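You operate a simulated robot arm through the tools that you are given. There is no shell and no other tool. Be economical: measure what you need, move in short steps, check, and stop when the job is done.

Carry out the task below with a simulated robot arm. There is one attempt and no reset: what you move stays moved.

JOB
Switch the brake lever off. Take the grey key and leave it in the green bucket. Stack the lot crate labelled "59" from the top of the tubes table on top of the lot crate marked "75". Take the orange logger and put it on the yellow card. Take the gauge from the top of the wash bench and leave it in the used tray of the panels two rack. Stack the can marked "soap" from the top of the wash bench on top of the can marked "OIL". Switch the park lever off. Take the grey cap on the top of the forms desk and put it away on the top of the check bench. The order is free. Set down upright: orange logger, grey cap. The brake lever goes to its stop. The park lever goes to its stop.

The check looks at the end state, three seconds after you hand in, the way a careful person would. Anything else that was tipped, shoved, dropped, spilled or broken makes it a failure. Lids that push on must go on centred and level and be pressed home; caps that screw on are set level and turned clockwise until they are tight.

ROBOT AND FRAMES
A 7-joint arm with a vacuum gripper on a trunk, on a base that drives. Base frame: it is fixed to the floor where the robot stands at the start and does not move with it; the origin is under the middle of the robot, x ahead of it, y to its left, z up. Lengths are in mm, angles in rad, forces in N, time in s.
Its first joint turns from -2.897 to 2.897 rad. Places, roughly: brake lever [800, 0, 700]; gauge [-750, -7250, 750]; green bucket (19x19x18 cm) [1200, -300, 900]; green can, red can [-1000, -7500, 750]; grey cap (5x5x5 cm) [-6700, 2700, 900]; grey key (4x7x2 cm) [1100, -100, 800]; lot crate [-6000, 250, 750]; orange logger [-5250, 1750, 750]; park lever [-4600, -1600, 500]; top of the check bench (52x20 cm) [-9460, 2360, 860]; used tray of the panels two rack (20x20 cm) [980, -2880, 700]; yellow card [-1000, 2750, 750]. Payload 1.06 kg.
Tool frame: the origin (TCP) lies in the middle of the cups' lips, and z points out of the cups. The gripper has 1 cup of 24 mm across, covering 24 by 24 mm (tool x, y); the bellows give 8 mm. With the vacuum on, a cup seals on a smooth face that it is pressed against (1 to 4 N); it does not hold porous or soft things. The pull reaches 23 N.
Orientation is that of the tool frame in the base frame, as a unit quaternion [x, y, z, w]. With the cups facing straight down, the tool's x points along the base's -x, its y along +y and its z along -z.

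CONTROLS
- The arm moves only by the tool nudge_tool. Its argument "plan" is a list that holds one entry, the list of rows, each a list of 7 numbers: the shift along the tool's x, y, z in mm, then the turn, a rotation vector about the tool's x, y, z in rad, then the vacuum: 1 switches it on, 0 off. In form: [[[dx, dy, dz, ax, ay, az, valve], ...]]. A call has 1 to 20 rows; each row is the pose to reach, as a shift and turn from the pose commanded when the call began, along the tool's axes at that moment. Each row takes 0.2 s and may step no farther than 50 mm and 0.15 rad from the row before; otherwise, or with a gripper value out of range, the whole call is refused. A pose out of reach is approached as far as the arm can. The call stops where the force on the tool passes 40 N (or 10 N more than at its start, if that is more) or the arm is blocked; 0.2 s more then pass. The pull builds up within a second once a cup has sealed. Time passes only in rows, and 0.2 s behind the last, so rows that repeat a pose give it time. The reply holds the time, the measured pose of the TCP, the force on the tool along the base axes and the pull of the vacuum, in the units named above and with some noise, with the torque about the TCP (base axes, N m) and any sound that the robot's microphone picked up.
- Cameras (640 x 400 px; columns grow to the right, rows downward): "scene" is now at [178.8, 174.2, 1481.8]; the picture's right is [-0.41, -0.91, 0.00], its down [-0.57, 0.25, -0.78] and it looks along [0.71, -0.32, -0.63] (base axes); focal length 278 px, centre (320, 200). "wrist" rides on the gripper at [78, 19, -96] in the tool frame; the picture's right is [-0.24, 0.97, 0.00], its down [-0.71, -0.17, -0.69] and it looks along [-0.67, -0.16, 0.73] (tool axes); focal length 243 px, centre (320, 200). There is no depth. A picture from a camera that has moved, and an enlarged one, comes with that camera's place and axes in the base frame and with its lens.
- capture(camera): a new picture of that camera. It takes no simulated time.
- steer(legs): drives the robot by 1 to 6 legs, each [ahead, left, turn to the left] in mm, mm and rad, along the robot's own axes; the way and the turn of a leg run together, so that a leg with both is an arc; at most 1500 mm and 3.142 rad a leg. The arm and the cameras ride along, it lands a little off, and it stops where it bumps. It gives what a move gives.
- aim_head(pan, tilt): turns the head with the scene camera to pan (to the left, within 2.094 rad either way) and tilt (down, from -0.506 to 1.204), counted from straight ahead of the robot. It gives what a move gives.
- inspect(camera, box): a new picture of the part [left, top, right, bottom] of that camera's present view, enlarged. It takes no simulated time.
- close_job(): hands the job in; it is judged then, once.

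Go step by step. Nothing tells you exact positions but the pictures and the camera data: compare them with the known pose of the tool, close in by small moves and look again before you grip or let go. The budget is 207 turns and 180 pictures, counting those below and the enlarged ones. Unless the task says otherwise, let go and move clear before handing in.

The tools are called after "Emit:" as a command line: name --argument value ..., lists and objects as JSON in quotes. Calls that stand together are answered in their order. nudge_tool: Moves the arm, as the interface text tells. Its arguments: {"type":"object","properties":{"plan":{"type":"array"}},"required":["plan"]} The other tools are called the same way: steer (legs) drives the base; aim_head (pan, tilt) turns the head that bears the scene camera; capture (camera) takes a picture; inspect (camera, box) takes an enlarged picture of a part of a camera's view; close_job () hands the job in.

At the start:

```text
time: 0.0
eef_pos: [688.1, -164.3, 1086.8]
orientation: [0.0, 1.0, -0.001, 0.0]
ft_force: [-0.3, -0.3, -0.3]
wrist_torque: [-0.01, -0.02, 0.01]
pull: 0.1
robot x, y, heading: [-0.4, 0.1, -0.001]
head pan, tilt: [-0.417, 0.677]
```

scene: 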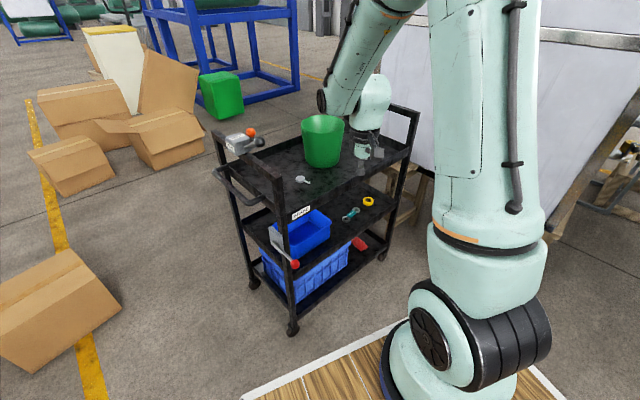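
wrist: 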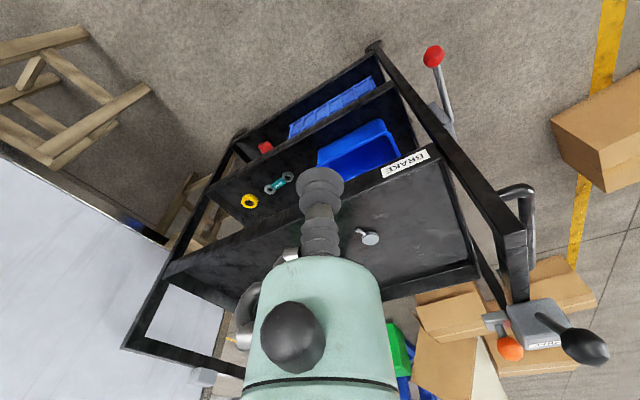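

I see a black cart with the green bucket and the grey key on top, and a red-knobbed lever near a "BRAKE" label. I'll look closer at these first.

Emit:
inspect --camera "scene" --box '[200, 100, 440, 340]'

Emit:
inspect --camera "wrist" --box '[300, 20, 620, 380]'

```text
1.67 times, centred on (320, 220) of scene
camera zoom: at [178.8, 174.2, 1481.8], right [-0.41, -0.91, 0.0], down [-0.57, 0.25, -0.78], along [0.71, -0.32, -0.63], focal length 464 px, centre (320, 167)
```

zoom: 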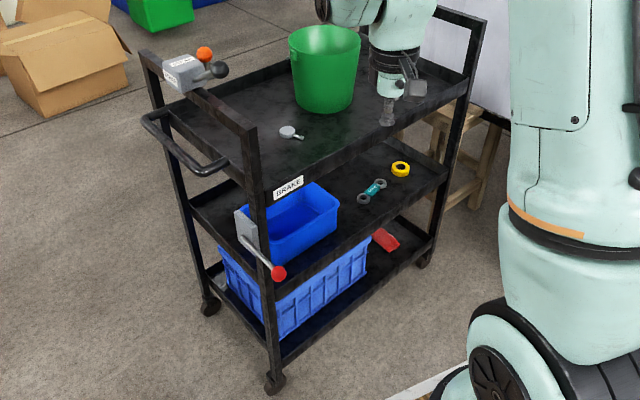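

```text
1.11 times, centred on (460, 200) of wrist
camera zoom: at [609.5, -146.3, 1180.9], right [0.24, 0.97, 0.0], down [0.71, -0.17, 0.69], along [0.67, -0.16, -0.73], focal length 270 px, centre (164, 200)
```

zoom: 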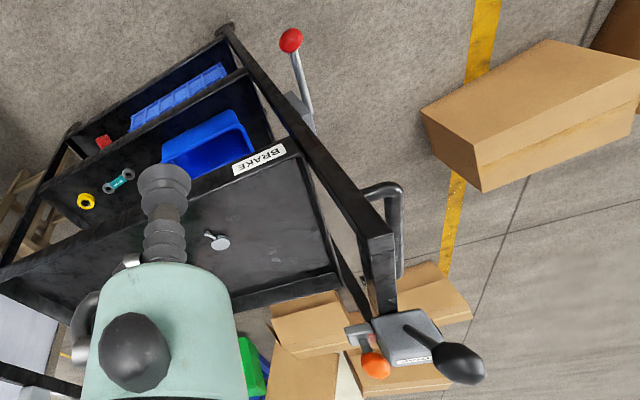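

The brake lever has a grey plate on the cart post; I need its ON/OFF marks. Zooming in.

Emit:
inspect --camera "scene" --box '[260, 200, 310, 280]'

Emit:
inspect --camera "wrist" --box '[380, 40, 480, 180]'

Emit:
inspect --camera "scene" --box '[210, 120, 320, 190]'

```text
5.00 times, centred on (285, 240) of scene
camera zoom: at [178.8, 174.2, 1481.8], right [-0.41, -0.91, 0.0], down [-0.57, 0.25, -0.78], along [0.71, -0.32, -0.63], focal length 1391 px, centre (495, 0)
```

zoom: 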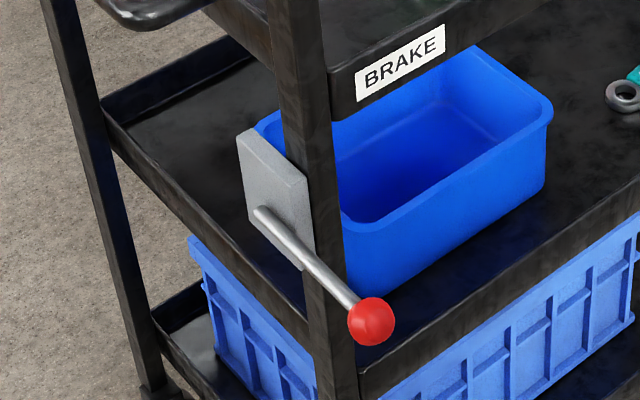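

```text
2.86 times, centred on (430, 110) of wrist
camera zoom: at [609.5, -146.3, 1180.9], right [0.24, 0.97, 0.0], down [0.71, -0.17, 0.69], along [0.67, -0.16, -0.73], focal length 693 px, centre (6, 457)
```

zoom: 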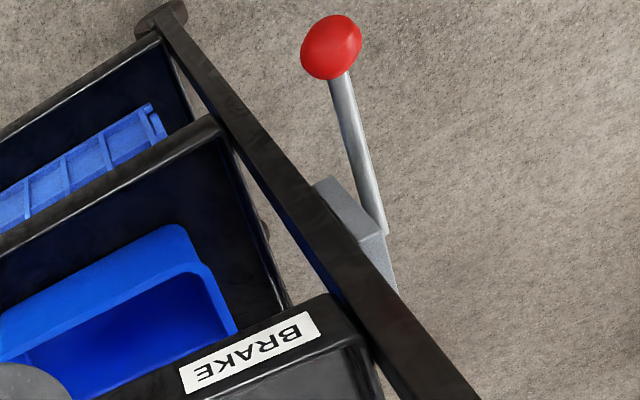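

```text
5.71 times, centred on (265, 155) of scene
camera zoom: at [178.8, 174.2, 1481.8], right [-0.41, -0.91, 0.0], down [-0.57, 0.25, -0.78], along [0.71, -0.32, -0.63], focal length 1590 px, centre (634, 457)
```

zoom: 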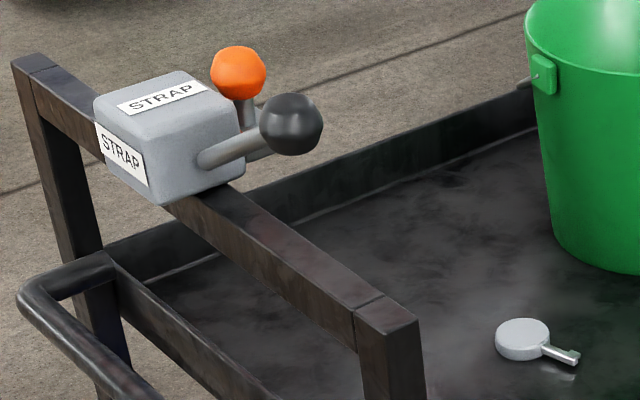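

The red knob sits at about [750, 6, 735] with its pivot near [869, 45, 734], and the key at about [1109, -147, 800]. I'll look around the robot's base and survey the left side.

Emit:
aim_head --pan 0.3 --tilt 1.1

Emit:
capture --camera "scene"

```text
time: 1.1
eef_pos: [688.2, -164.9, 1086.7]
orientation: [0.0, 1.0, 0.0, 0.0]
ft_force: [0.7, -0.8, -0.5]
wrist_torque: [-0.04, 0.0, 0.01]
pull: 0.1
robot x, y, heading: [1.9, 0.4, -0.003]
head pan, tilt: [0.3, 1.1]
```

```text
172 pictures are left
camera scene: at [160.7, 227.6, 1449.8], right [0.29, -0.96, 0.0], down [-0.85, -0.26, -0.45], along [0.43, 0.13, -0.89], focal length 278 px, centre (320, 200)
```

scene: 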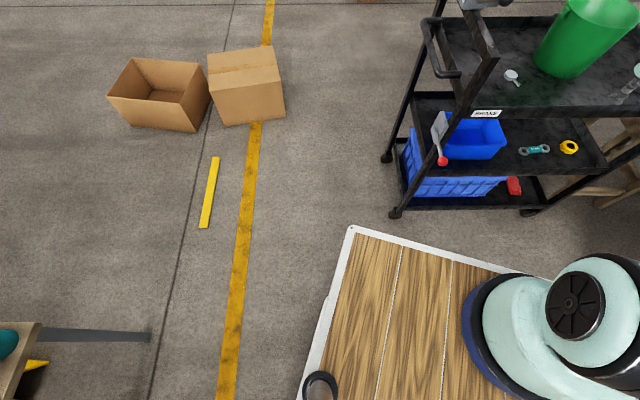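

The robot carries a deck at about z 860, with its front edge near x 400. I'll zoom in on the plate from here.

Emit:
inspect --camera "scene" --box '[410, 90, 490, 180]'

```text
4.44 times, centred on (450, 135) of scene
camera zoom: at [160.7, 227.6, 1449.8], right [0.29, -0.96, 0.0], down [-0.85, -0.26, -0.45], along [0.43, 0.13, -0.89], focal length 1236 px, centre (-258, 489)
```

zoom: 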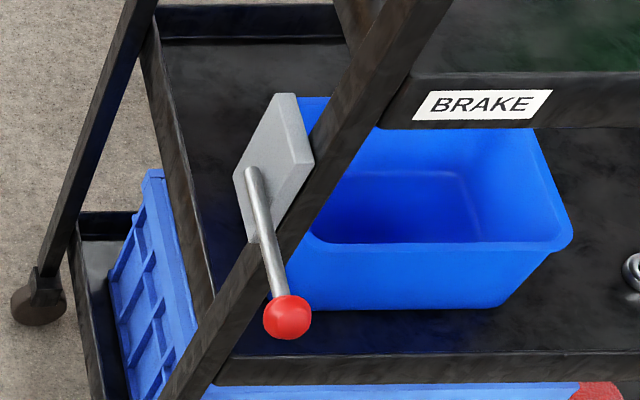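

The plate is blank from this angle, so I'll slide left and look at its end face squarely.

Emit:
steer --legs '[[0, 400, 0]]'

Emit:
aim_head --pan -0.6 --tilt 0.75

Emit:
capture --camera "scene"

Emit:
capture --camera "wrist"

```text
time: 3.6
eef_pos: [690.1, 241.1, 1087.4]
orientation: [0.005, 1.0, 0.0, 0.001]
ft_force: [-0.9, -0.4, -0.4]
wrist_torque: [-0.01, -0.01, 0.0]
pull: 0.1
robot x, y, heading: [7.9, 410.6, -0.01]
head pan, tilt: [0.3, 1.1]
```

```text
time: 4.8
eef_pos: [688.3, 241.1, 1086.7]
orientation: [0.005, 1.0, 0.0, 0.001]
ft_force: [-0.5, -0.2, 0.3]
wrist_torque: [0.02, 0.02, -0.03]
pull: 0.0
robot x, y, heading: [1.8, 410.6, -0.014]
head pan, tilt: [-0.6, 0.75]
```

```text
170 pictures are left
camera scene: at [171.9, 571.7, 1475.5], right [-0.57, -0.82, 0.0], down [-0.56, 0.39, -0.73], along [0.6, -0.42, -0.68], focal length 278 px, centre (320, 200)
```

scene: 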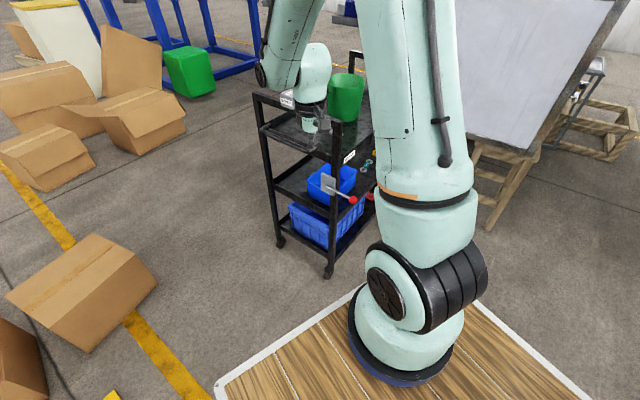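

```text
169 pictures are left
camera wrist: at [610.0, 259.5, 1180.9], right [0.24, 0.97, 0.0], down [0.71, -0.18, 0.68], along [0.66, -0.17, -0.73], focal length 243 px, centre (320, 200)
```

wrist: 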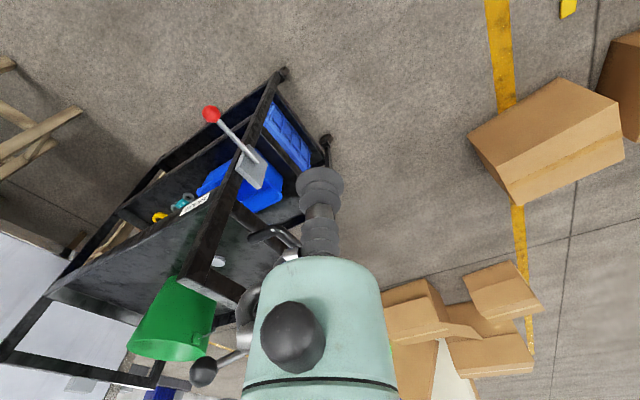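

Emit:
inspect --camera "scene" --box '[300, 150, 380, 230]'

Emit:
inspect --camera "wrist" --box '[190, 90, 290, 220]'

```text
5.00 times, centred on (340, 190) of scene
camera zoom: at [171.9, 571.7, 1475.5], right [-0.57, -0.82, 0.0], down [-0.56, 0.39, -0.73], along [0.6, -0.42, -0.68], focal length 1391 px, centre (220, 250)
```

zoom: 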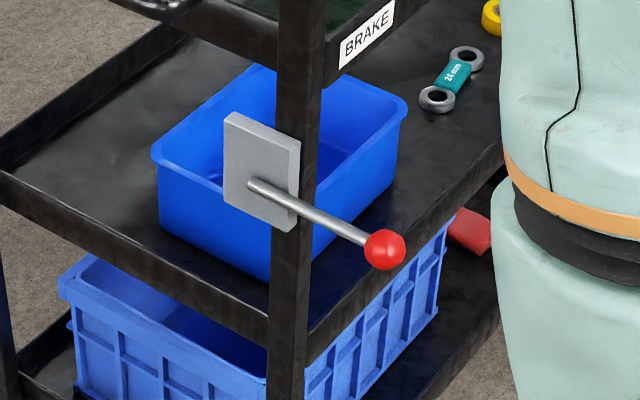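

```text
3.08 times, centred on (240, 155) of wrist
camera zoom: at [610.0, 259.5, 1180.9], right [0.24, 0.97, 0.0], down [0.71, -0.18, 0.68], along [0.66, -0.17, -0.73], focal length 746 px, centre (566, 338)
```

zoom: 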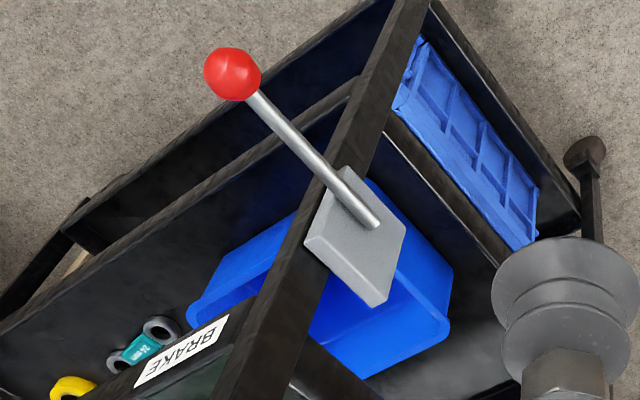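

The lever tilts slightly down and toward the robot, with the knob near [746, 14, 741], and there are no marks. I'll bring the cup above the knob and feel which way the lever can move.

Emit:
nudge_tool --plan '[[[-12, -45, 0, 0, 0, 0, 0], [-24, -90, 0, 0, 0, 0, 0], [-36, -135, 0, 0, 0, 0, 0], [-48, -180, 0, 0, 0, 0, 0], [-58, -225, 0, 0, 0, 0, 0], [-58, -227, 45, 0, 0, 0, 0], [-58, -227, 90, 0, 0, 0, 0], [-58, -227, 135, 0, 0, 0, 0], [-58, -227, 180, 0, 0, 0, 0], [-58, -227, 225, 0, 0, 0, 0], [-58, -227, 265, 0, 0, 0, 0], [-58, -227, 290, 0, 0, 0, 0]]]'

Emit:
capture --camera "wrist"

Emit:
capture --camera "scene"

```text
time: 7.4
eef_pos: [745.7, 13.4, 798.1]
orientation: [0.005, 1.0, 0.0, 0.0]
ft_force: [-0.4, 0.6, -0.3]
wrist_torque: [0.01, -0.01, 0.01]
pull: 0.0
robot x, y, heading: [3.9, 408.3, -0.004]
head pan, tilt: [-0.6, 0.75]
```

```text
166 pictures are left
camera wrist: at [666.1, 32.0, 892.2], right [0.24, 0.97, 0.0], down [0.71, -0.18, 0.69], along [0.66, -0.17, -0.73], focal length 243 px, centre (320, 200)
```

wrist: 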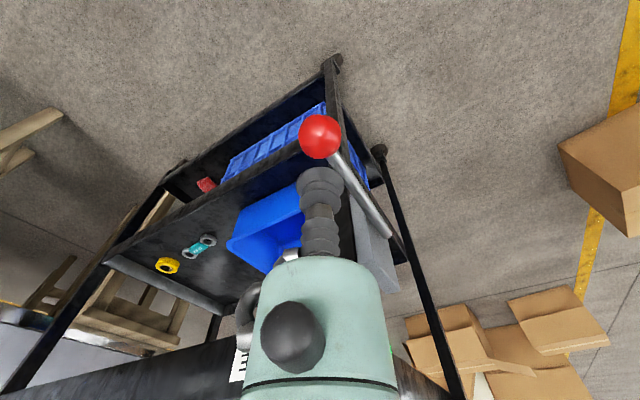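

```text
165 pictures are left
camera scene: at [171.6, 571.7, 1475.5], right [-0.57, -0.82, 0.0], down [-0.56, 0.39, -0.73], along [0.6, -0.42, -0.68], focal length 278 px, centre (320, 200)
```

scene: 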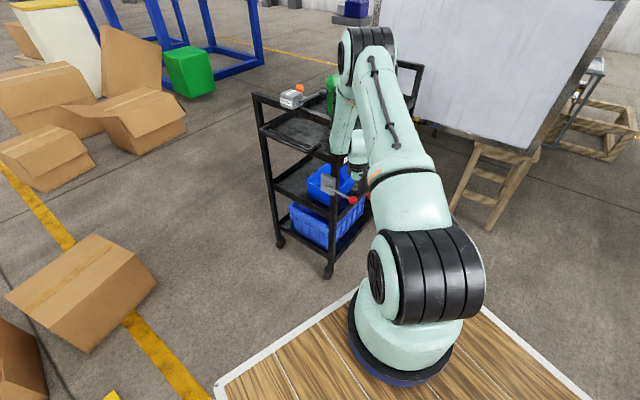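

The knob lies right below the cup. I'll lower it with the vacuum on and see whether it seals.

Emit:
nudge_tool --plan '[[[0, -1, 25, 0, 0, 0, 1], [0, -1, 36, 0, 0, 0, 1], [0, -1, 40, 0, 0, 0, 1], [0, -1, 43, 0, 0, 0, 1], [0, -1, 45, 0, 0, 0, 1], [0, -1, 45, 0, 0, 0, 1], [0, -1, 45, 0, 0, 0, 1], [0, -1, 45, 0, 0, 0, 1]]]'

```text
time: 9.2
eef_pos: [745.5, 12.3, 752.3]
orientation: [0.004, 1.0, 0.0, 0.0]
ft_force: [0.3, -0.4, -0.2]
wrist_torque: [0.01, 0.0, 0.01]
pull: 0.0
robot x, y, heading: [3.5, 409.9, -0.01]
head pan, tilt: [-0.6, 0.75]
```

Emit:
nudge_tool --plan '[[[0, 0, 3, 0, 0, 0, 1], [0, 0, 6, 0, 0, 0, 1], [0, 0, 6, 0, 0, 0, 1], [0, 0, 6, 0, 0, 0, 1], [0, 0, 6, 0, 0, 0, 1]]]'

Emit:
inspect --camera "wrist" --box '[260, 90, 420, 250]'

Emit:
inspect --camera "scene" --box '[310, 140, 390, 220]'

```text
time: 10.4
eef_pos: [744.9, 12.7, 746.6]
orientation: [0.005, 1.0, 0.001, -0.001]
ft_force: [4.0, -3.5, -0.5]
wrist_torque: [-0.06, -0.15, -0.08]
pull: 22.6
robot x, y, heading: [1.7, 410.0, -0.01]
head pan, tilt: [-0.6, 0.75]
```

```text
2.50 times, centred on (340, 170) of wrist
camera zoom: at [666.7, 30.5, 840.1], right [0.24, 0.97, 0.0], down [0.71, -0.18, 0.69], along [0.66, -0.17, -0.73], focal length 606 px, centre (270, 275)
```

zoom: 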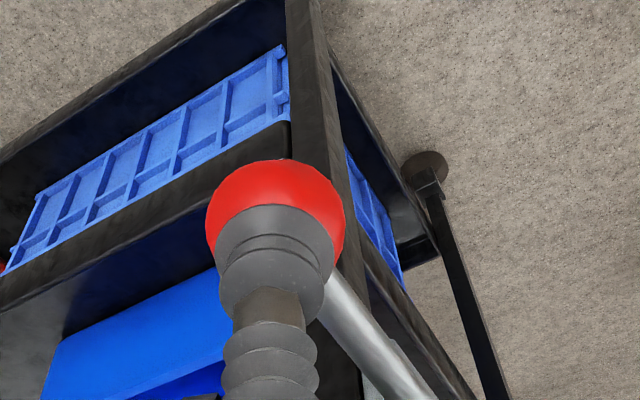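

```text
5.00 times, centred on (350, 180) of scene
camera zoom: at [172.0, 571.5, 1475.5], right [-0.57, -0.82, 0.0], down [-0.56, 0.39, -0.73], along [0.6, -0.42, -0.68], focal length 1391 px, centre (170, 300)
```

zoom: 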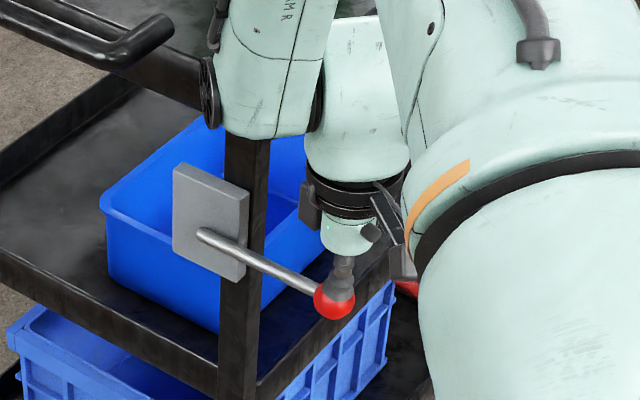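

The cup sealed on the knob. I'll probe by pushing 12 mm down.

Emit:
nudge_tool --plan '[[[0, 0, 4, 0, 0, 0, 1], [0, 0, 8, 0, 0, 0, 1], [0, 0, 12, 0, 0, 0, 1]]]'

Emit:
inspect --camera "scene" --box '[310, 140, 390, 220]'

```text
time: 11.2
eef_pos: [744.3, 11.4, 735.9]
orientation: [0.005, 1.0, 0.0, 0.001]
ft_force: [-2.3, -1.2, 30.4]
wrist_torque: [-0.02, -0.35, -0.08]
pull: 22.8
robot x, y, heading: [-0.3, 407.2, -0.009]
head pan, tilt: [-0.6, 0.75]
```

```text
5.00 times, centred on (350, 180) of scene
camera zoom: at [170.7, 572.2, 1475.6], right [-0.57, -0.82, 0.0], down [-0.56, 0.39, -0.73], along [0.6, -0.42, -0.68], focal length 1391 px, centre (170, 300)
```

zoom: 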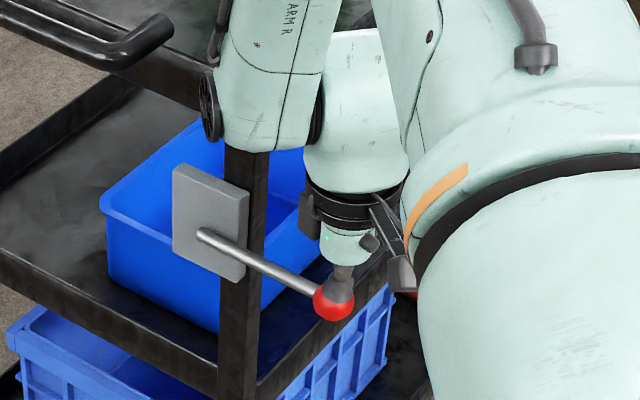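

The lever takes 30 N downward without moving, so that side is a stop. Now I'll try pulling up.

Emit:
nudge_tool --plan '[[[0, 0, -6, 0, 0, 0, 1], [0, 0, -12, 0, 0, 0, 1], [0, 0, -18, 0, 0, 0, 1], [0, 0, -24, 0, 0, 0, 1], [0, 0, -30, 0, 0, 0, 1]]]'

Emit:
inspect --camera "scene" --box '[310, 140, 390, 220]'

```text
time: 12.4
eef_pos: [745.8, 12.5, 763.5]
orientation: [0.003, 1.0, 0.001, 0.001]
ft_force: [14.1, 6.4, -4.6]
wrist_torque: [-0.02, -0.12, 0.05]
pull: 22.6
robot x, y, heading: [-0.1, 412.3, -0.009]
head pan, tilt: [-0.6, 0.75]
```

```text
5.00 times, centred on (350, 180) of scene
camera zoom: at [172.5, 571.9, 1475.4], right [-0.57, -0.82, 0.0], down [-0.56, 0.39, -0.73], along [0.6, -0.42, -0.68], focal length 1391 px, centre (170, 300)
```

zoom: 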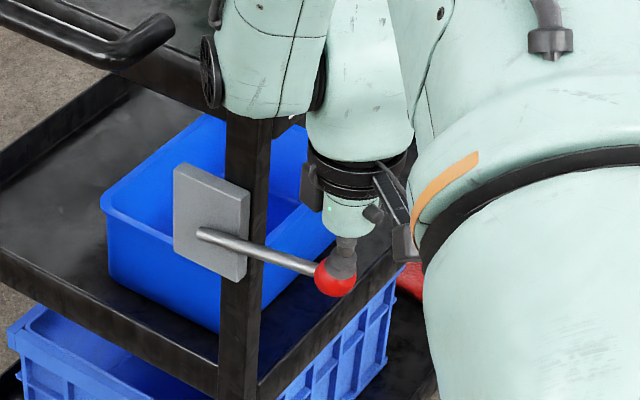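

It moves upward, so that way is off. I'll follow the lever's arc upward, tilting the tool along with it.

Emit:
nudge_tool --plan '[[[-4.8, 1.5, -9, 0.024, 0.076, 0, 1], [-7.6, 2.4, -21, 0.05, 0.15, 0, 1], [-11.4, 3.6, -33, 0.08, 0.25, 0, 1], [-17.2, 5.4, -44, 0.11, 0.34, 0, 1], [-23, 7.2, -55, 0.14, 0.44, 0, 1]]]'

Emit:
inspect --camera "scene" --box '[310, 140, 390, 220]'

```text
time: 13.8
eef_pos: [724.0, 11.7, 820.1]
orientation: [0.021, 0.971, -0.057, -0.23]
ft_force: [0.7, -0.3, -0.3]
wrist_torque: [-0.02, -0.02, 0.0]
pull: 0.1
robot x, y, heading: [-11.9, 405.7, -0.018]
head pan, tilt: [-0.6, 0.75]
stopped in row 5: the arm was blocked; the commanded pose is now the measured one
```

```text
5.00 times, centred on (350, 180) of scene
camera zoom: at [149.2, 572.3, 1476.1], right [-0.58, -0.81, 0.0], down [-0.55, 0.39, -0.74], along [0.6, -0.43, -0.68], focal length 1391 px, centre (170, 300)
```

zoom: 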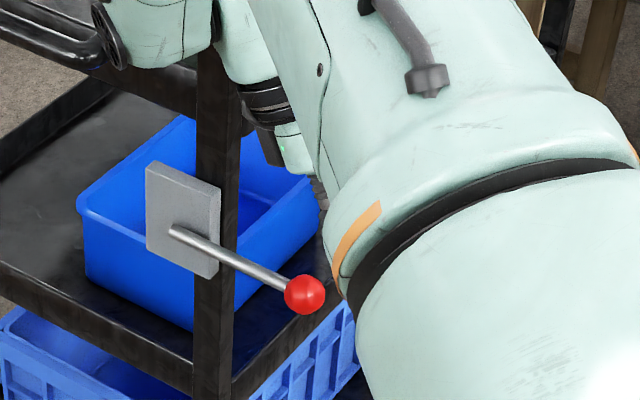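

An arm link hit the cart post when I tilted forward, and the lever dropped back to its start. I'll back off, undo the tilt, and look at what happened.

Emit:
nudge_tool --plan '[[[45, 0, 0, -0.03, -0.1, 0, 0], [90, 0, 0, -0.07, -0.22, 0, 0], [110, 0, 0, -0.11, -0.34, 0, 0], [110, 0, 0, -0.14, -0.45, 0, 0]]]'

Emit:
capture --camera "scene"

Emit:
capture --camera "wrist"

```text
time: 14.8
eef_pos: [635.6, 14.4, 861.0]
orientation: [0.021, 1.0, 0.008, -0.011]
ft_force: [0.3, -0.5, 0.3]
wrist_torque: [-0.02, 0.01, 0.02]
pull: 0.1
robot x, y, heading: [-8.6, 408.7, -0.022]
head pan, tilt: [-0.6, 0.75]
```

```text
159 pictures are left
camera scene: at [161.9, 566.3, 1475.5], right [-0.58, -0.81, 0.0], down [-0.56, 0.4, -0.73], along [0.59, -0.43, -0.68], focal length 278 px, centre (320, 200)
```

scene: 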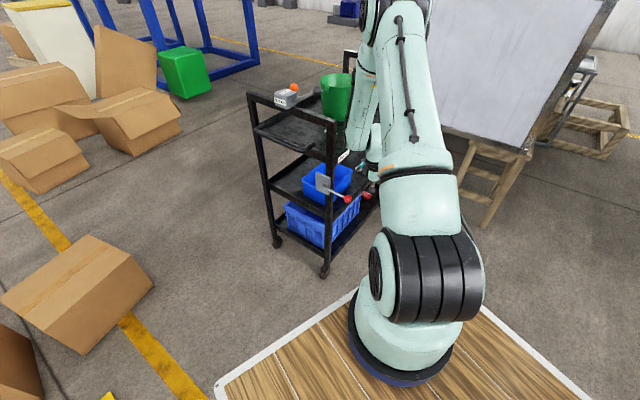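

```text
158 pictures are left
camera wrist: at [559.0, 34.0, 956.5], right [0.28, 0.96, 0.01], down [0.71, -0.21, 0.67], along [0.64, -0.18, -0.74], focal length 243 px, centre (320, 200)
```

wrist: 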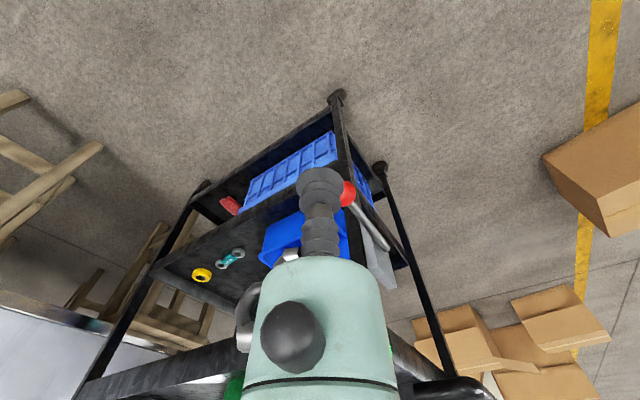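

The cart and knob seem to be in place. I'll tilt the cup the other way, facing forward and down at the knob, so the wrist stays on the robot's side of the post.

Emit:
nudge_tool --plan '[[[-10, -2, 14, -0.05, -0.14, 0, 0], [-20, -4, 28, -0.1, -0.28, 0, 0], [-31, -6, 42, -0.15, -0.42, 0, 0], [-42, -8, 56, -0.2, -0.56, 0, 0], [-52, -10, 70, -0.25, -0.7, 0, 0], [-62.6, -12.4, 83, -0.306, -0.846, 0, 0]]]'

Emit:
capture --camera "scene"

Emit:
capture --camera "wrist"

```text
refused: row 6 steps farther than a row can; nothing moved
```

```text
157 pictures are left
camera scene: at [161.9, 566.3, 1475.5], right [-0.58, -0.81, 0.0], down [-0.56, 0.4, -0.73], along [0.59, -0.43, -0.68], focal length 278 px, centre (320, 200)
```

scene: 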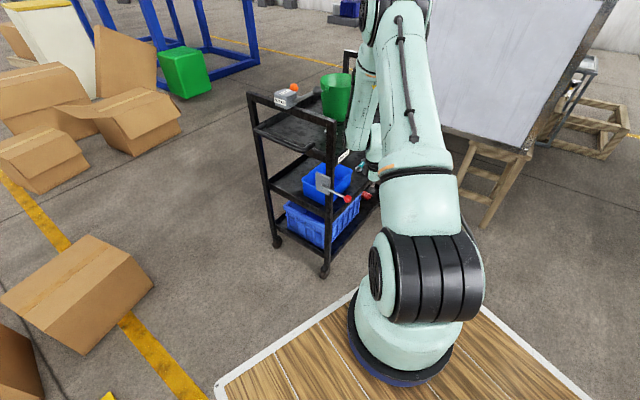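

```text
156 pictures are left
camera wrist: at [559.0, 34.0, 956.5], right [0.28, 0.96, 0.01], down [0.71, -0.21, 0.67], along [0.64, -0.18, -0.74], focal length 243 px, centre (320, 200)
```

wrist: 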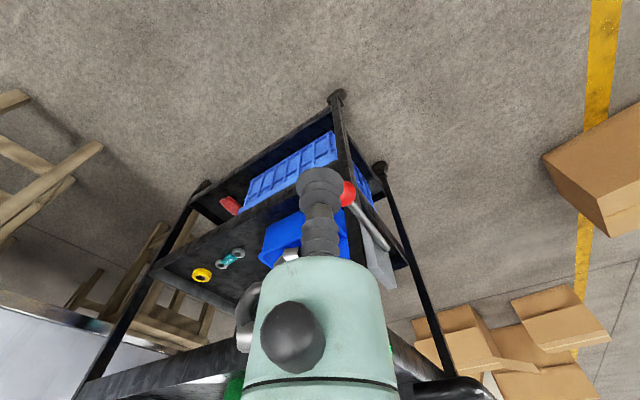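

One row turned slightly too far, so I'll use an even spacing.

Emit:
nudge_tool --plan '[[[-9, -2, 12, -0.044, -0.121, 0, 0], [-18, -4, 24, -0.088, -0.242, 0, 0], [-27, -5.5, 36, -0.132, -0.363, 0, 0], [-36, -7, 48, -0.176, -0.484, 0, 0], [-45, -9, 60, -0.22, -0.605, 0, 0], [-54, -11, 72, -0.264, -0.726, 0, 0], [-62.6, -12.4, 83, -0.306, -0.846, 0, 0]]]'

Emit:
capture --camera "scene"

Emit:
capture --camera "wrist"

```text
time: 16.4
eef_pos: [696.7, 2.6, 776.1]
orientation: [0.024, 0.904, 0.146, 0.402]
ft_force: [-0.1, 0.1, -0.1]
wrist_torque: [-0.01, 0.01, -0.01]
pull: 0.1
robot x, y, heading: [-12.7, 405.3, -0.02]
head pan, tilt: [-0.6, 0.75]
```

```text
155 pictures are left
camera scene: at [161.7, 566.2, 1475.5], right [-0.58, -0.81, 0.0], down [-0.55, 0.4, -0.73], along [0.59, -0.43, -0.68], focal length 278 px, centre (320, 200)
```

scene: 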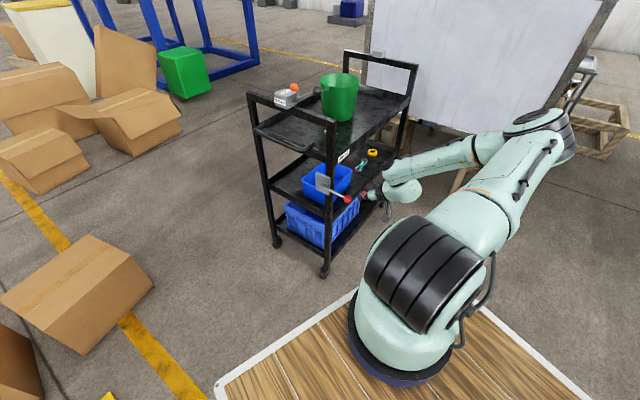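

```text
154 pictures are left
camera wrist: at [571.5, 8.6, 784.3], right [0.09, 0.89, 0.45], down [-0.01, -0.45, 0.89], along [1.0, -0.08, -0.03], focal length 243 px, centre (320, 200)
```

wrist: 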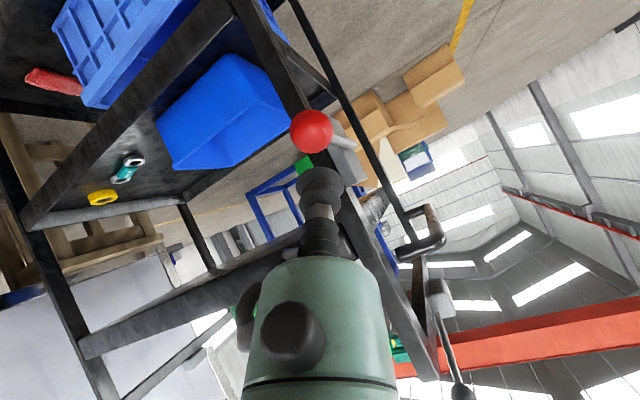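

The arm is now clear of the post and the cup points at the knob. Advancing with the vacuum on.

Emit:
nudge_tool --plan '[[[-2, -5, 25, 0, 0, 0, 1], [-2, -5, 38, 0, 0, 0, 1], [-2, -5, 44, 0, 0, 0, 1], [-2, -5, 48, 0, 0, 0, 1], [-2, -5, 51, 0, 0, 0, 1], [-2, -5, 51, 0, 0, 0, 1], [-2, -5, 51, 0, 0, 0, 1], [-2, -5, 51, 0, 0, 0, 1]]]'

Emit:
capture --camera "wrist"

```text
time: 18.2
eef_pos: [734.5, 7.7, 743.2]
orientation: [0.024, 0.903, 0.147, 0.402]
ft_force: [-0.4, -0.1, 0.0]
wrist_torque: [0.01, 0.01, 0.01]
pull: 0.0
robot x, y, heading: [-10.7, 411.3, -0.021]
head pan, tilt: [-0.6, 0.75]
```

```text
153 pictures are left
camera wrist: at [609.3, 14.9, 752.1], right [0.09, 0.89, 0.45], down [-0.01, -0.45, 0.89], along [1.0, -0.08, -0.03], focal length 243 px, centre (320, 200)
```

wrist: 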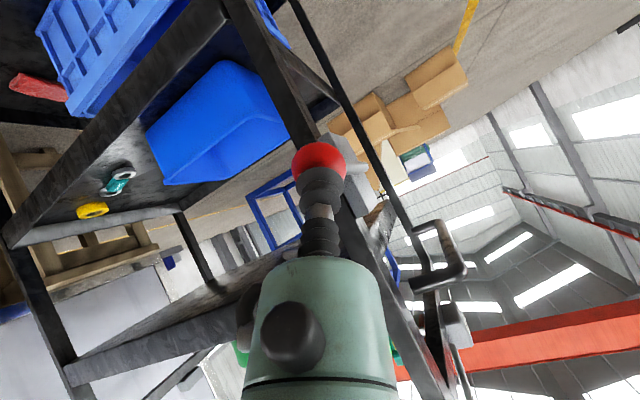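

Emit:
nudge_tool --plan '[[[2, 0, 3, 0, 0, 0, 1], [2, 0, 6, 0, 0, 0, 1], [2, 0, 8, 0, 0, 0, 1], [2, 0, 8, 0, 0, 0, 1], [2, 0, 8, 0, 0, 0, 1], [2, 0, 8, 0, 0, 0, 1]]]'

```text
time: 19.6
eef_pos: [739.9, 11.5, 737.6]
orientation: [0.025, 0.903, 0.146, 0.402]
ft_force: [5.7, -2.2, -0.4]
wrist_torque: [0.0, -0.1, -0.08]
pull: 22.7
robot x, y, heading: [-9.4, 407.2, -0.026]
head pan, tilt: [-0.6, 0.75]
```

Sealed again. Now I'll follow the arc up by 0.5 rad.

Emit:
nudge_tool --plan '[[[-9.7, 3.8, -7.8, 0.036, 0.093, 0, 1], [-20.1, 7.9, -14.4, 0.071, 0.187, 0, 1], [-31.1, 12.1, -19.9, 0.107, 0.28, 0, 1], [-42.6, 16.5, -24.2, 0.143, 0.374, 0, 1], [-54.4, 21, -27.3, 0.178, 0.467, 0, 1]]]'

Emit:
capture --camera "scene"

Emit:
capture --camera "wrist"

```text
time: 20.8
eef_pos: [753.9, 16.2, 800.0]
orientation: [0.025, 0.981, 0.069, 0.179]
ft_force: [1.5, 2.5, -0.9]
wrist_torque: [0.04, -0.16, 0.03]
pull: 22.3
robot x, y, heading: [-10.4, 405.2, -0.02]
head pan, tilt: [-0.6, 0.75]
```

```text
152 pictures are left
camera scene: at [161.6, 565.9, 1475.5], right [-0.58, -0.81, 0.0], down [-0.55, 0.4, -0.73], along [0.59, -0.43, -0.68], focal length 278 px, centre (320, 200)
```

scene: 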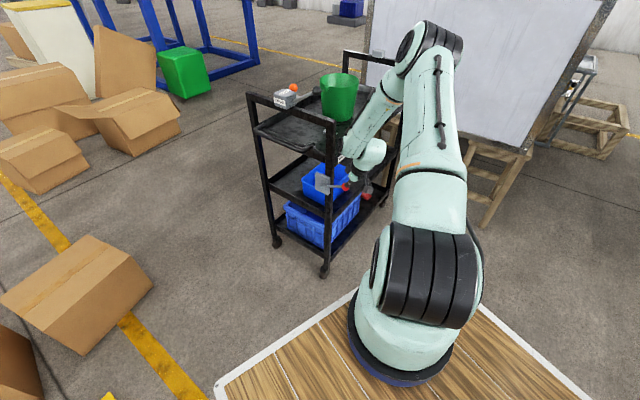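

```text
151 pictures are left
camera wrist: at [646.7, 27.5, 862.7], right [0.24, 0.94, 0.22], down [0.42, -0.31, 0.86], along [0.88, -0.12, -0.47], focal length 243 px, centre (320, 200)
```

wrist: 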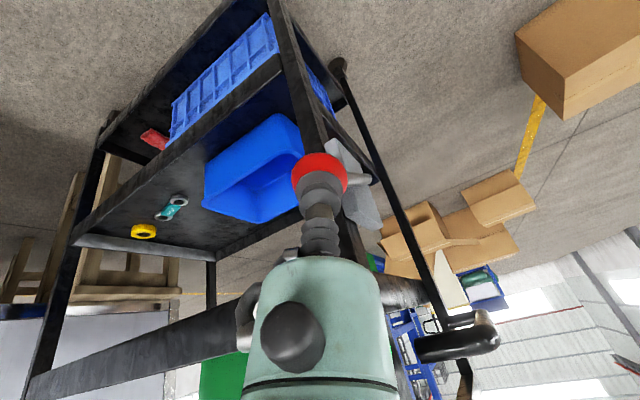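

It follows nicely with low force. Continuing along the arc with less tilt per step.

Emit:
nudge_tool --plan '[[[-9.8, 3.8, -7.7, 0.02, 0.05, 0, 1], [-20.2, 7.8, -14.3, 0.04, 0.1, 0, 1], [-31.2, 11.9, -19.8, 0.06, 0.15, 0, 1], [-42.6, 16.4, -24.1, 0.075, 0.2, 0, 1]]]'

Emit:
capture --camera "wrist"

Emit:
inspect --camera "scene" --box '[310, 130, 400, 220]'

```text
time: 21.8
eef_pos: [786.3, 25.2, 840.3]
orientation: [0.025, 0.996, 0.033, 0.078]
ft_force: [-4.2, -2.7, 5.3]
wrist_torque: [-0.07, -0.07, 0.1]
pull: 22.4
robot x, y, heading: [-9.8, 407.2, -0.02]
head pan, tilt: [-0.6, 0.75]
```

```text
150 pictures are left
camera wrist: at [694.5, 42.2, 922.2], right [0.28, 0.96, 0.1], down [0.58, -0.25, 0.77], along [0.77, -0.15, -0.63], focal length 243 px, centre (320, 200)
```

wrist: 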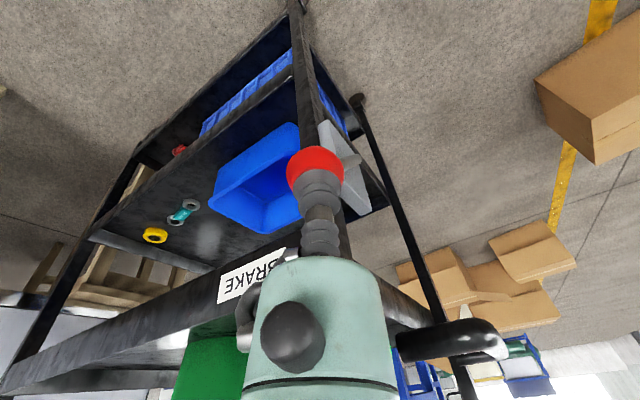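

```text
4.44 times, centred on (355, 175) of scene
camera zoom: at [161.3, 565.9, 1475.6], right [-0.58, -0.81, 0.0], down [-0.55, 0.4, -0.73], along [0.59, -0.43, -0.68], focal length 1236 px, centre (164, 311)
```

zoom: 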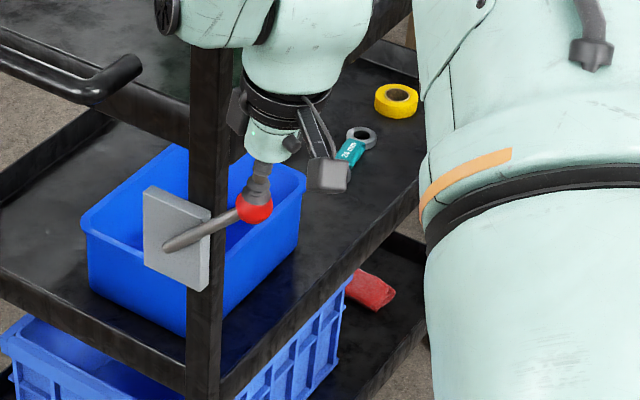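

The lever stands about 0.9 rad up and still moves freely. I'll continue, tilting the tool back so the arm stays off the post.

Emit:
nudge_tool --plan '[[[-9.1, 3.4, -6.2, -0.035, -0.094, 0, 1], [-18.6, 7.1, -10.8, -0.07, -0.188, 0, 1], [-28.6, 10.8, -14, -0.105, -0.28, 0, 1]]]'

Emit:
capture --camera "wrist"

Emit:
inspect --camera "scene" --box '[310, 130, 400, 220]'

```text
time: 22.6
eef_pos: [814.1, 34.8, 859.3]
orientation: [0.025, 0.972, 0.081, 0.218]
ft_force: [-7.0, 0.3, 8.5]
wrist_torque: [-0.18, 0.34, -0.08]
pull: 22.7
robot x, y, heading: [-15.1, 407.6, -0.02]
head pan, tilt: [-0.6, 0.75]
```

```text
148 pictures are left
camera wrist: at [701.0, 45.0, 913.7], right [0.22, 0.94, 0.26], down [0.34, -0.33, 0.88], along [0.91, -0.11, -0.4], focal length 243 px, centre (320, 200)
```

wrist: 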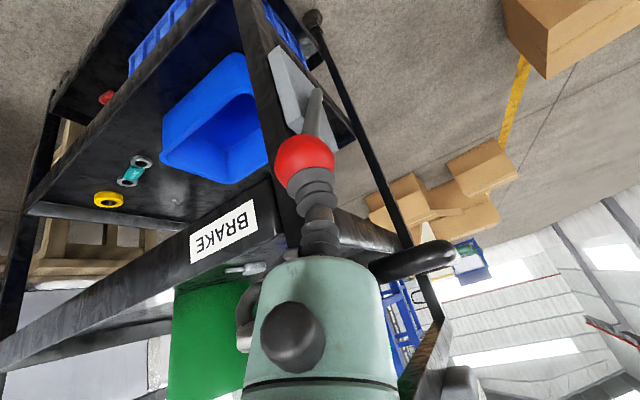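

```text
4.44 times, centred on (355, 175) of scene
camera zoom: at [160.9, 566.4, 1475.6], right [-0.58, -0.81, 0.0], down [-0.55, 0.4, -0.73], along [0.6, -0.43, -0.68], focal length 1236 px, centre (164, 311)
```

zoom: 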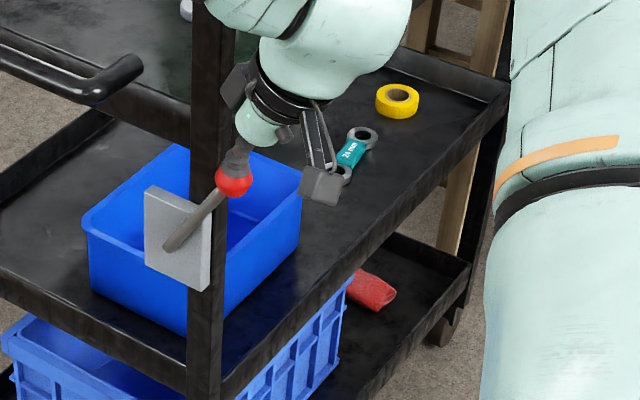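

The lever is near 1.05 rad, possibly at its stop. I'll push a bit further along the tangent to feel it.

Emit:
nudge_tool --plan '[[[-6, 2.3, 0.5, 0, 0, 0, 1], [-12, 4.6, 0.8, 0, 0, 0, 1], [-18, 6.9, 1, 0, 0, 0, 1]]]'

Emit:
capture --camera "wrist"

Emit:
inspect --camera "scene" --box '[310, 130, 400, 220]'

```text
time: 23.4
eef_pos: [830.5, 38.9, 868.7]
orientation: [0.025, 0.972, 0.081, 0.219]
ft_force: [-0.4, 0.2, -0.2]
wrist_torque: [-0.04, 0.05, 0.02]
pull: 0.1
robot x, y, heading: [-13.6, 405.8, -0.023]
head pan, tilt: [-0.6, 0.75]
```

```text
146 pictures are left
camera wrist: at [718.2, 49.5, 921.2], right [0.22, 0.94, 0.26], down [0.34, -0.33, 0.88], along [0.91, -0.11, -0.4], focal length 243 px, centre (320, 200)
```

wrist: 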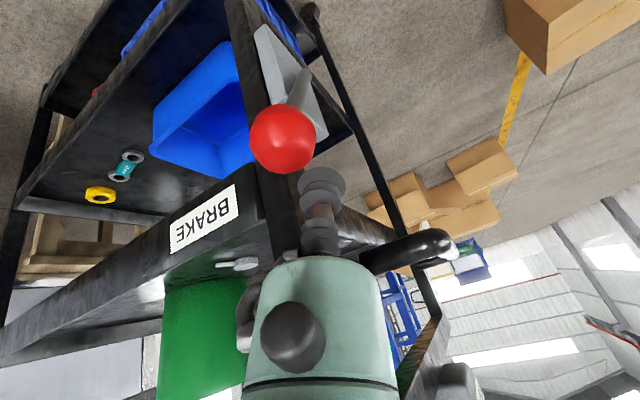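

```text
4.44 times, centred on (355, 175) of scene
camera zoom: at [161.7, 566.0, 1475.5], right [-0.58, -0.81, 0.0], down [-0.55, 0.4, -0.73], along [0.59, -0.43, -0.68], focal length 1236 px, centre (164, 311)
```

zoom: 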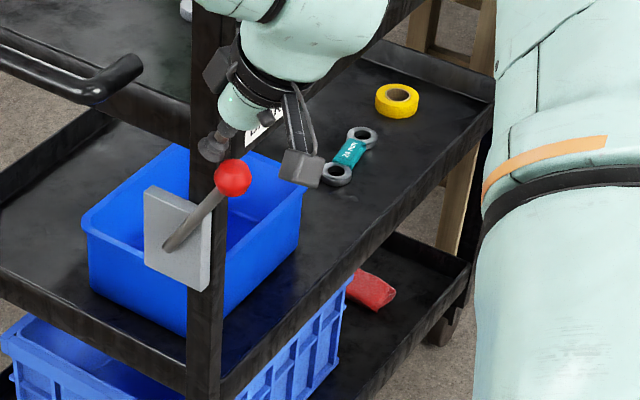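

The seal peeled off while the lever stayed put at its upper stop, about 60° up, so it is off. I'll retract up, and then drive to face the cart for the key.

Emit:
nudge_tool --plan '[[[0, 0, -45, 0, 0, 0, 0], [0, 0, -90, 0, 0, 0, 0], [-4, 3, -135, 0.04, 0.11, 0, 0], [-9, 5, -180, 0.08, 0.22, 0, 0], [-14, 8, -225, 0.12, 0.33, 0, 0], [-20, 11, -268, 0.165, 0.43, 0, 0]]]'

Emit:
capture --camera "scene"

```text
time: 24.8
eef_pos: [733.3, 11.6, 1114.8]
orientation: [0.025, 1.0, 0.006, 0.001]
ft_force: [0.0, 0.4, -0.9]
wrist_torque: [0.01, 0.02, 0.02]
pull: 0.1
robot x, y, heading: [-8.1, 405.8, -0.025]
head pan, tilt: [-0.6, 0.75]
```

```text
144 pictures are left
camera scene: at [161.8, 565.6, 1475.5], right [-0.58, -0.81, 0.0], down [-0.55, 0.4, -0.73], along [0.59, -0.43, -0.68], focal length 278 px, centre (320, 200)
```

scene: 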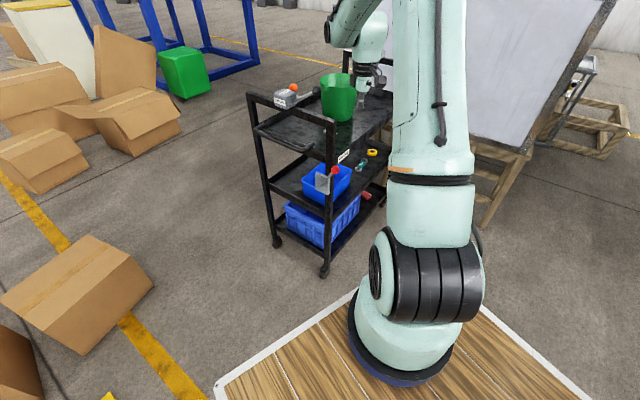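

I'll swing the tool to the robot's left first so that it ends up over the key after driving.

Emit:
nudge_tool --plan '[[[0, 48, 0, 0, 0, 0, 0], [0, 96, 0, 0, 0, 0, 0], [0, 144, 0, 0, 0, 0, 0], [0, 192, 0, 0, 0, 0, 0], [0, 240, 0, 0, 0, 0, 0], [0, 288, 0, 0, 0, 0, 0], [0, 336, 0, 0, 0, 0, 0], [0, 384, 0, 0, 0, 0, 0], [0, 432, 0, 0, 0, 0, 0], [0, 480, 0, 0, 0, 0, 0], [0, 528, 0, 0, 0, 0, 0], [0, 560, 0, 0, 0, 0, 0]]]'

Emit:
steer --legs '[[0, -736, 0.02], [320, 0, 0]]'

Emit:
aim_head --pan 0.2 --tilt 0.75

Emit:
capture --camera "scene"

Emit:
capture --camera "wrist"

```text
time: 27.4
eef_pos: [758.2, 567.3, 1121.4]
orientation: [0.025, 1.0, 0.005, 0.002]
ft_force: [0.0, -0.5, 0.0]
wrist_torque: [0.01, -0.01, 0.05]
pull: 0.1
robot x, y, heading: [-10.0, 405.8, -0.021]
head pan, tilt: [-0.6, 0.75]
```

```text
time: 33.1
eef_pos: [1068.5, -134.1, 1121.6]
orientation: [0.011, 1.0, 0.006, 0.003]
ft_force: [0.3, 0.4, 0.1]
wrist_torque: [0.0, -0.01, -0.01]
pull: 0.0
robot x, y, heading: [302.8, -315.2, 0.009]
head pan, tilt: [-0.6, 0.75]
```

```text
time: 34.2
eef_pos: [1068.0, -134.5, 1121.3]
orientation: [0.01, 1.0, 0.007, 0.003]
ft_force: [0.6, -0.3, 0.0]
wrist_torque: [0.01, 0.02, 0.01]
pull: 0.1
robot x, y, heading: [304.5, -314.0, 0.009]
head pan, tilt: [0.201, 0.75]
```

```text
143 pictures are left
camera scene: at [482.7, -88.6, 1475.5], right [0.21, -0.98, 0.0], down [-0.67, -0.14, -0.73], along [0.72, 0.15, -0.68], focal length 278 px, centre (320, 200)
```

scene: 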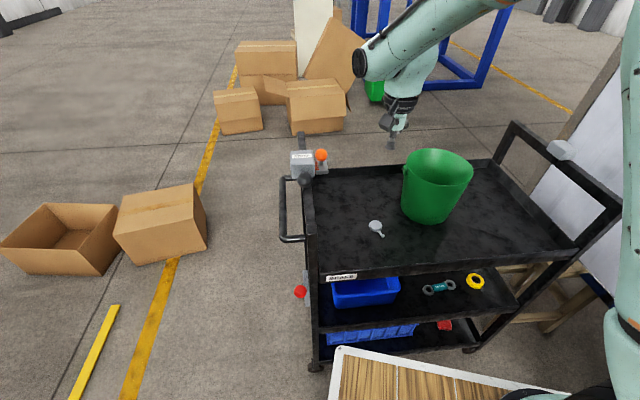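

```text
142 pictures are left
camera wrist: at [988.1, -114.7, 1215.0], right [0.26, 0.97, 0.01], down [0.7, -0.19, 0.69], along [0.67, -0.17, -0.73], focal length 243 px, centre (320, 200)
```

wrist: 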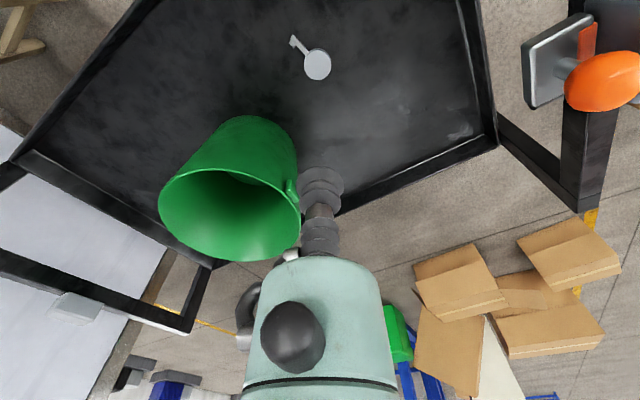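

Emit:
inspect --camera "wrist" --box '[260, 20, 380, 95]'

Emit:
inspect --camera "scene" --box '[340, 200, 420, 250]'

```text
5.33 times, centred on (320, 58) of wrist
camera zoom: at [988.1, -114.7, 1215.0], right [0.26, 0.97, 0.01], down [0.7, -0.19, 0.69], along [0.67, -0.17, -0.73], focal length 1294 px, centre (320, 960)
```

zoom: 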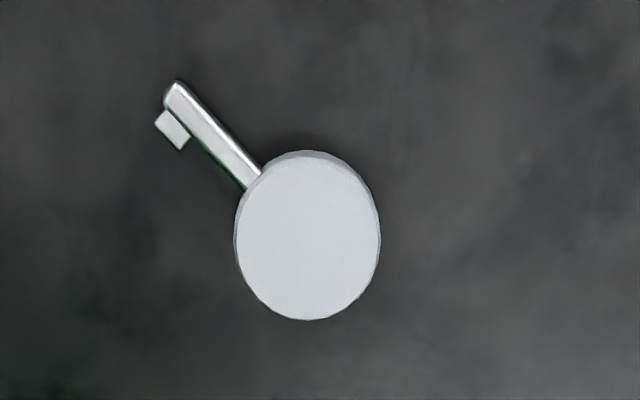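

```text
8.00 times, centred on (380, 225) of scene
camera zoom: at [482.7, -88.6, 1475.5], right [0.21, -0.98, 0.0], down [-0.67, -0.14, -0.73], along [0.72, 0.15, -0.68], focal length 2226 px, centre (-160, 0)
```

zoom: 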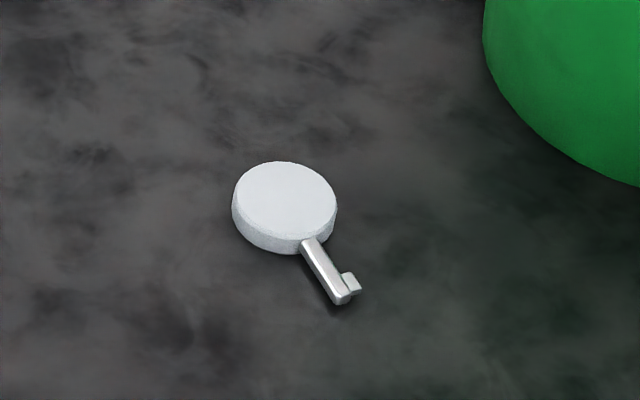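

The key's disc is near [1090, -143, ~825]. I'll descend part way and look again.

Emit:
nudge_tool --plan '[[[-22, -8.5, 45, 0, 0, 0, 0], [-22, -8.5, 90, 0, 0, 0, 0], [-22, -8.5, 135, 0, 0, 0, 0], [-22, -8.5, 180, 0, 0, 0, 0], [-22, -8.5, 220, 0, 0, 0, 0]]]'

Emit:
capture --camera "wrist"

Emit:
capture --camera "scene"

```text
refused: row 1 steps farther than a row can; nothing moved
```

```text
139 pictures are left
camera wrist: at [988.1, -114.7, 1215.0], right [0.26, 0.97, 0.01], down [0.7, -0.19, 0.69], along [0.67, -0.17, -0.73], focal length 243 px, centre (320, 200)
```

wrist: 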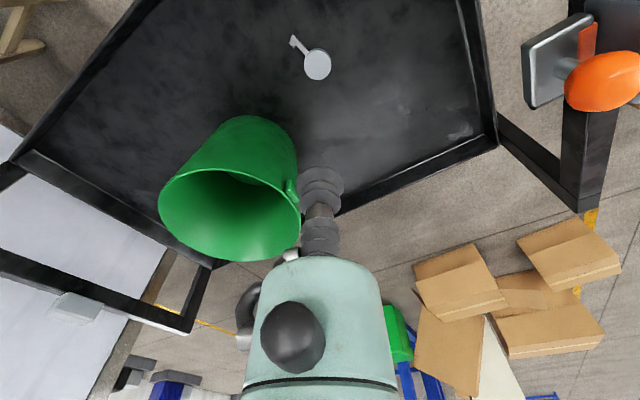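

```text
138 pictures are left
camera scene: at [482.7, -88.6, 1475.5], right [0.21, -0.98, 0.0], down [-0.67, -0.14, -0.73], along [0.72, 0.15, -0.68], focal length 278 px, centre (320, 200)
```

scene: 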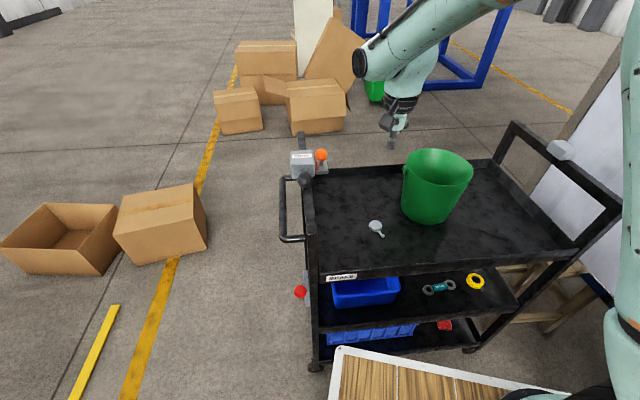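

Row step was slightly over 50 mm; spacing it out.

Emit:
nudge_tool --plan '[[[-4, -2, 45, 0, 0, 0, 0], [-9, -4, 90, 0, 0, 0, 0], [-14, -6, 135, 0, 0, 0, 0], [-18, -7, 180, 0, 0, 0, 0], [-22, -8.5, 220, 0, 0, 0, 0]]]'

Emit:
capture --camera "wrist"

```text
time: 35.4
eef_pos: [1090.0, -139.7, 902.6]
orientation: [0.011, 1.0, 0.007, 0.003]
ft_force: [0.9, -0.8, -0.2]
wrist_torque: [0.03, 0.0, -0.04]
pull: 0.1
robot x, y, heading: [300.8, -314.7, 0.011]
head pan, tilt: [0.201, 0.75]
```

```text
137 pictures are left
camera wrist: at [1011.6, -121.0, 996.6], right [0.26, 0.97, 0.01], down [0.7, -0.19, 0.69], along [0.67, -0.17, -0.73], focal length 243 px, centre (320, 200)
```

wrist: 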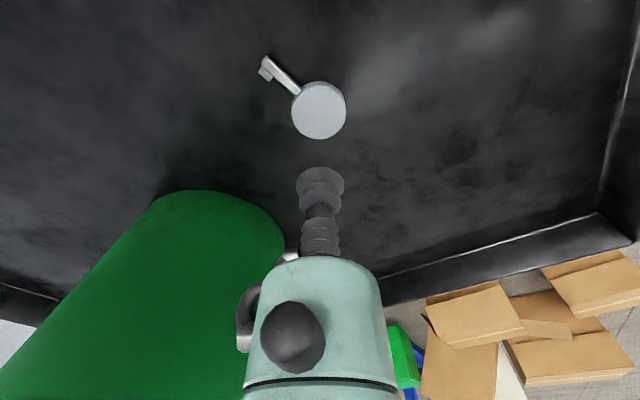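

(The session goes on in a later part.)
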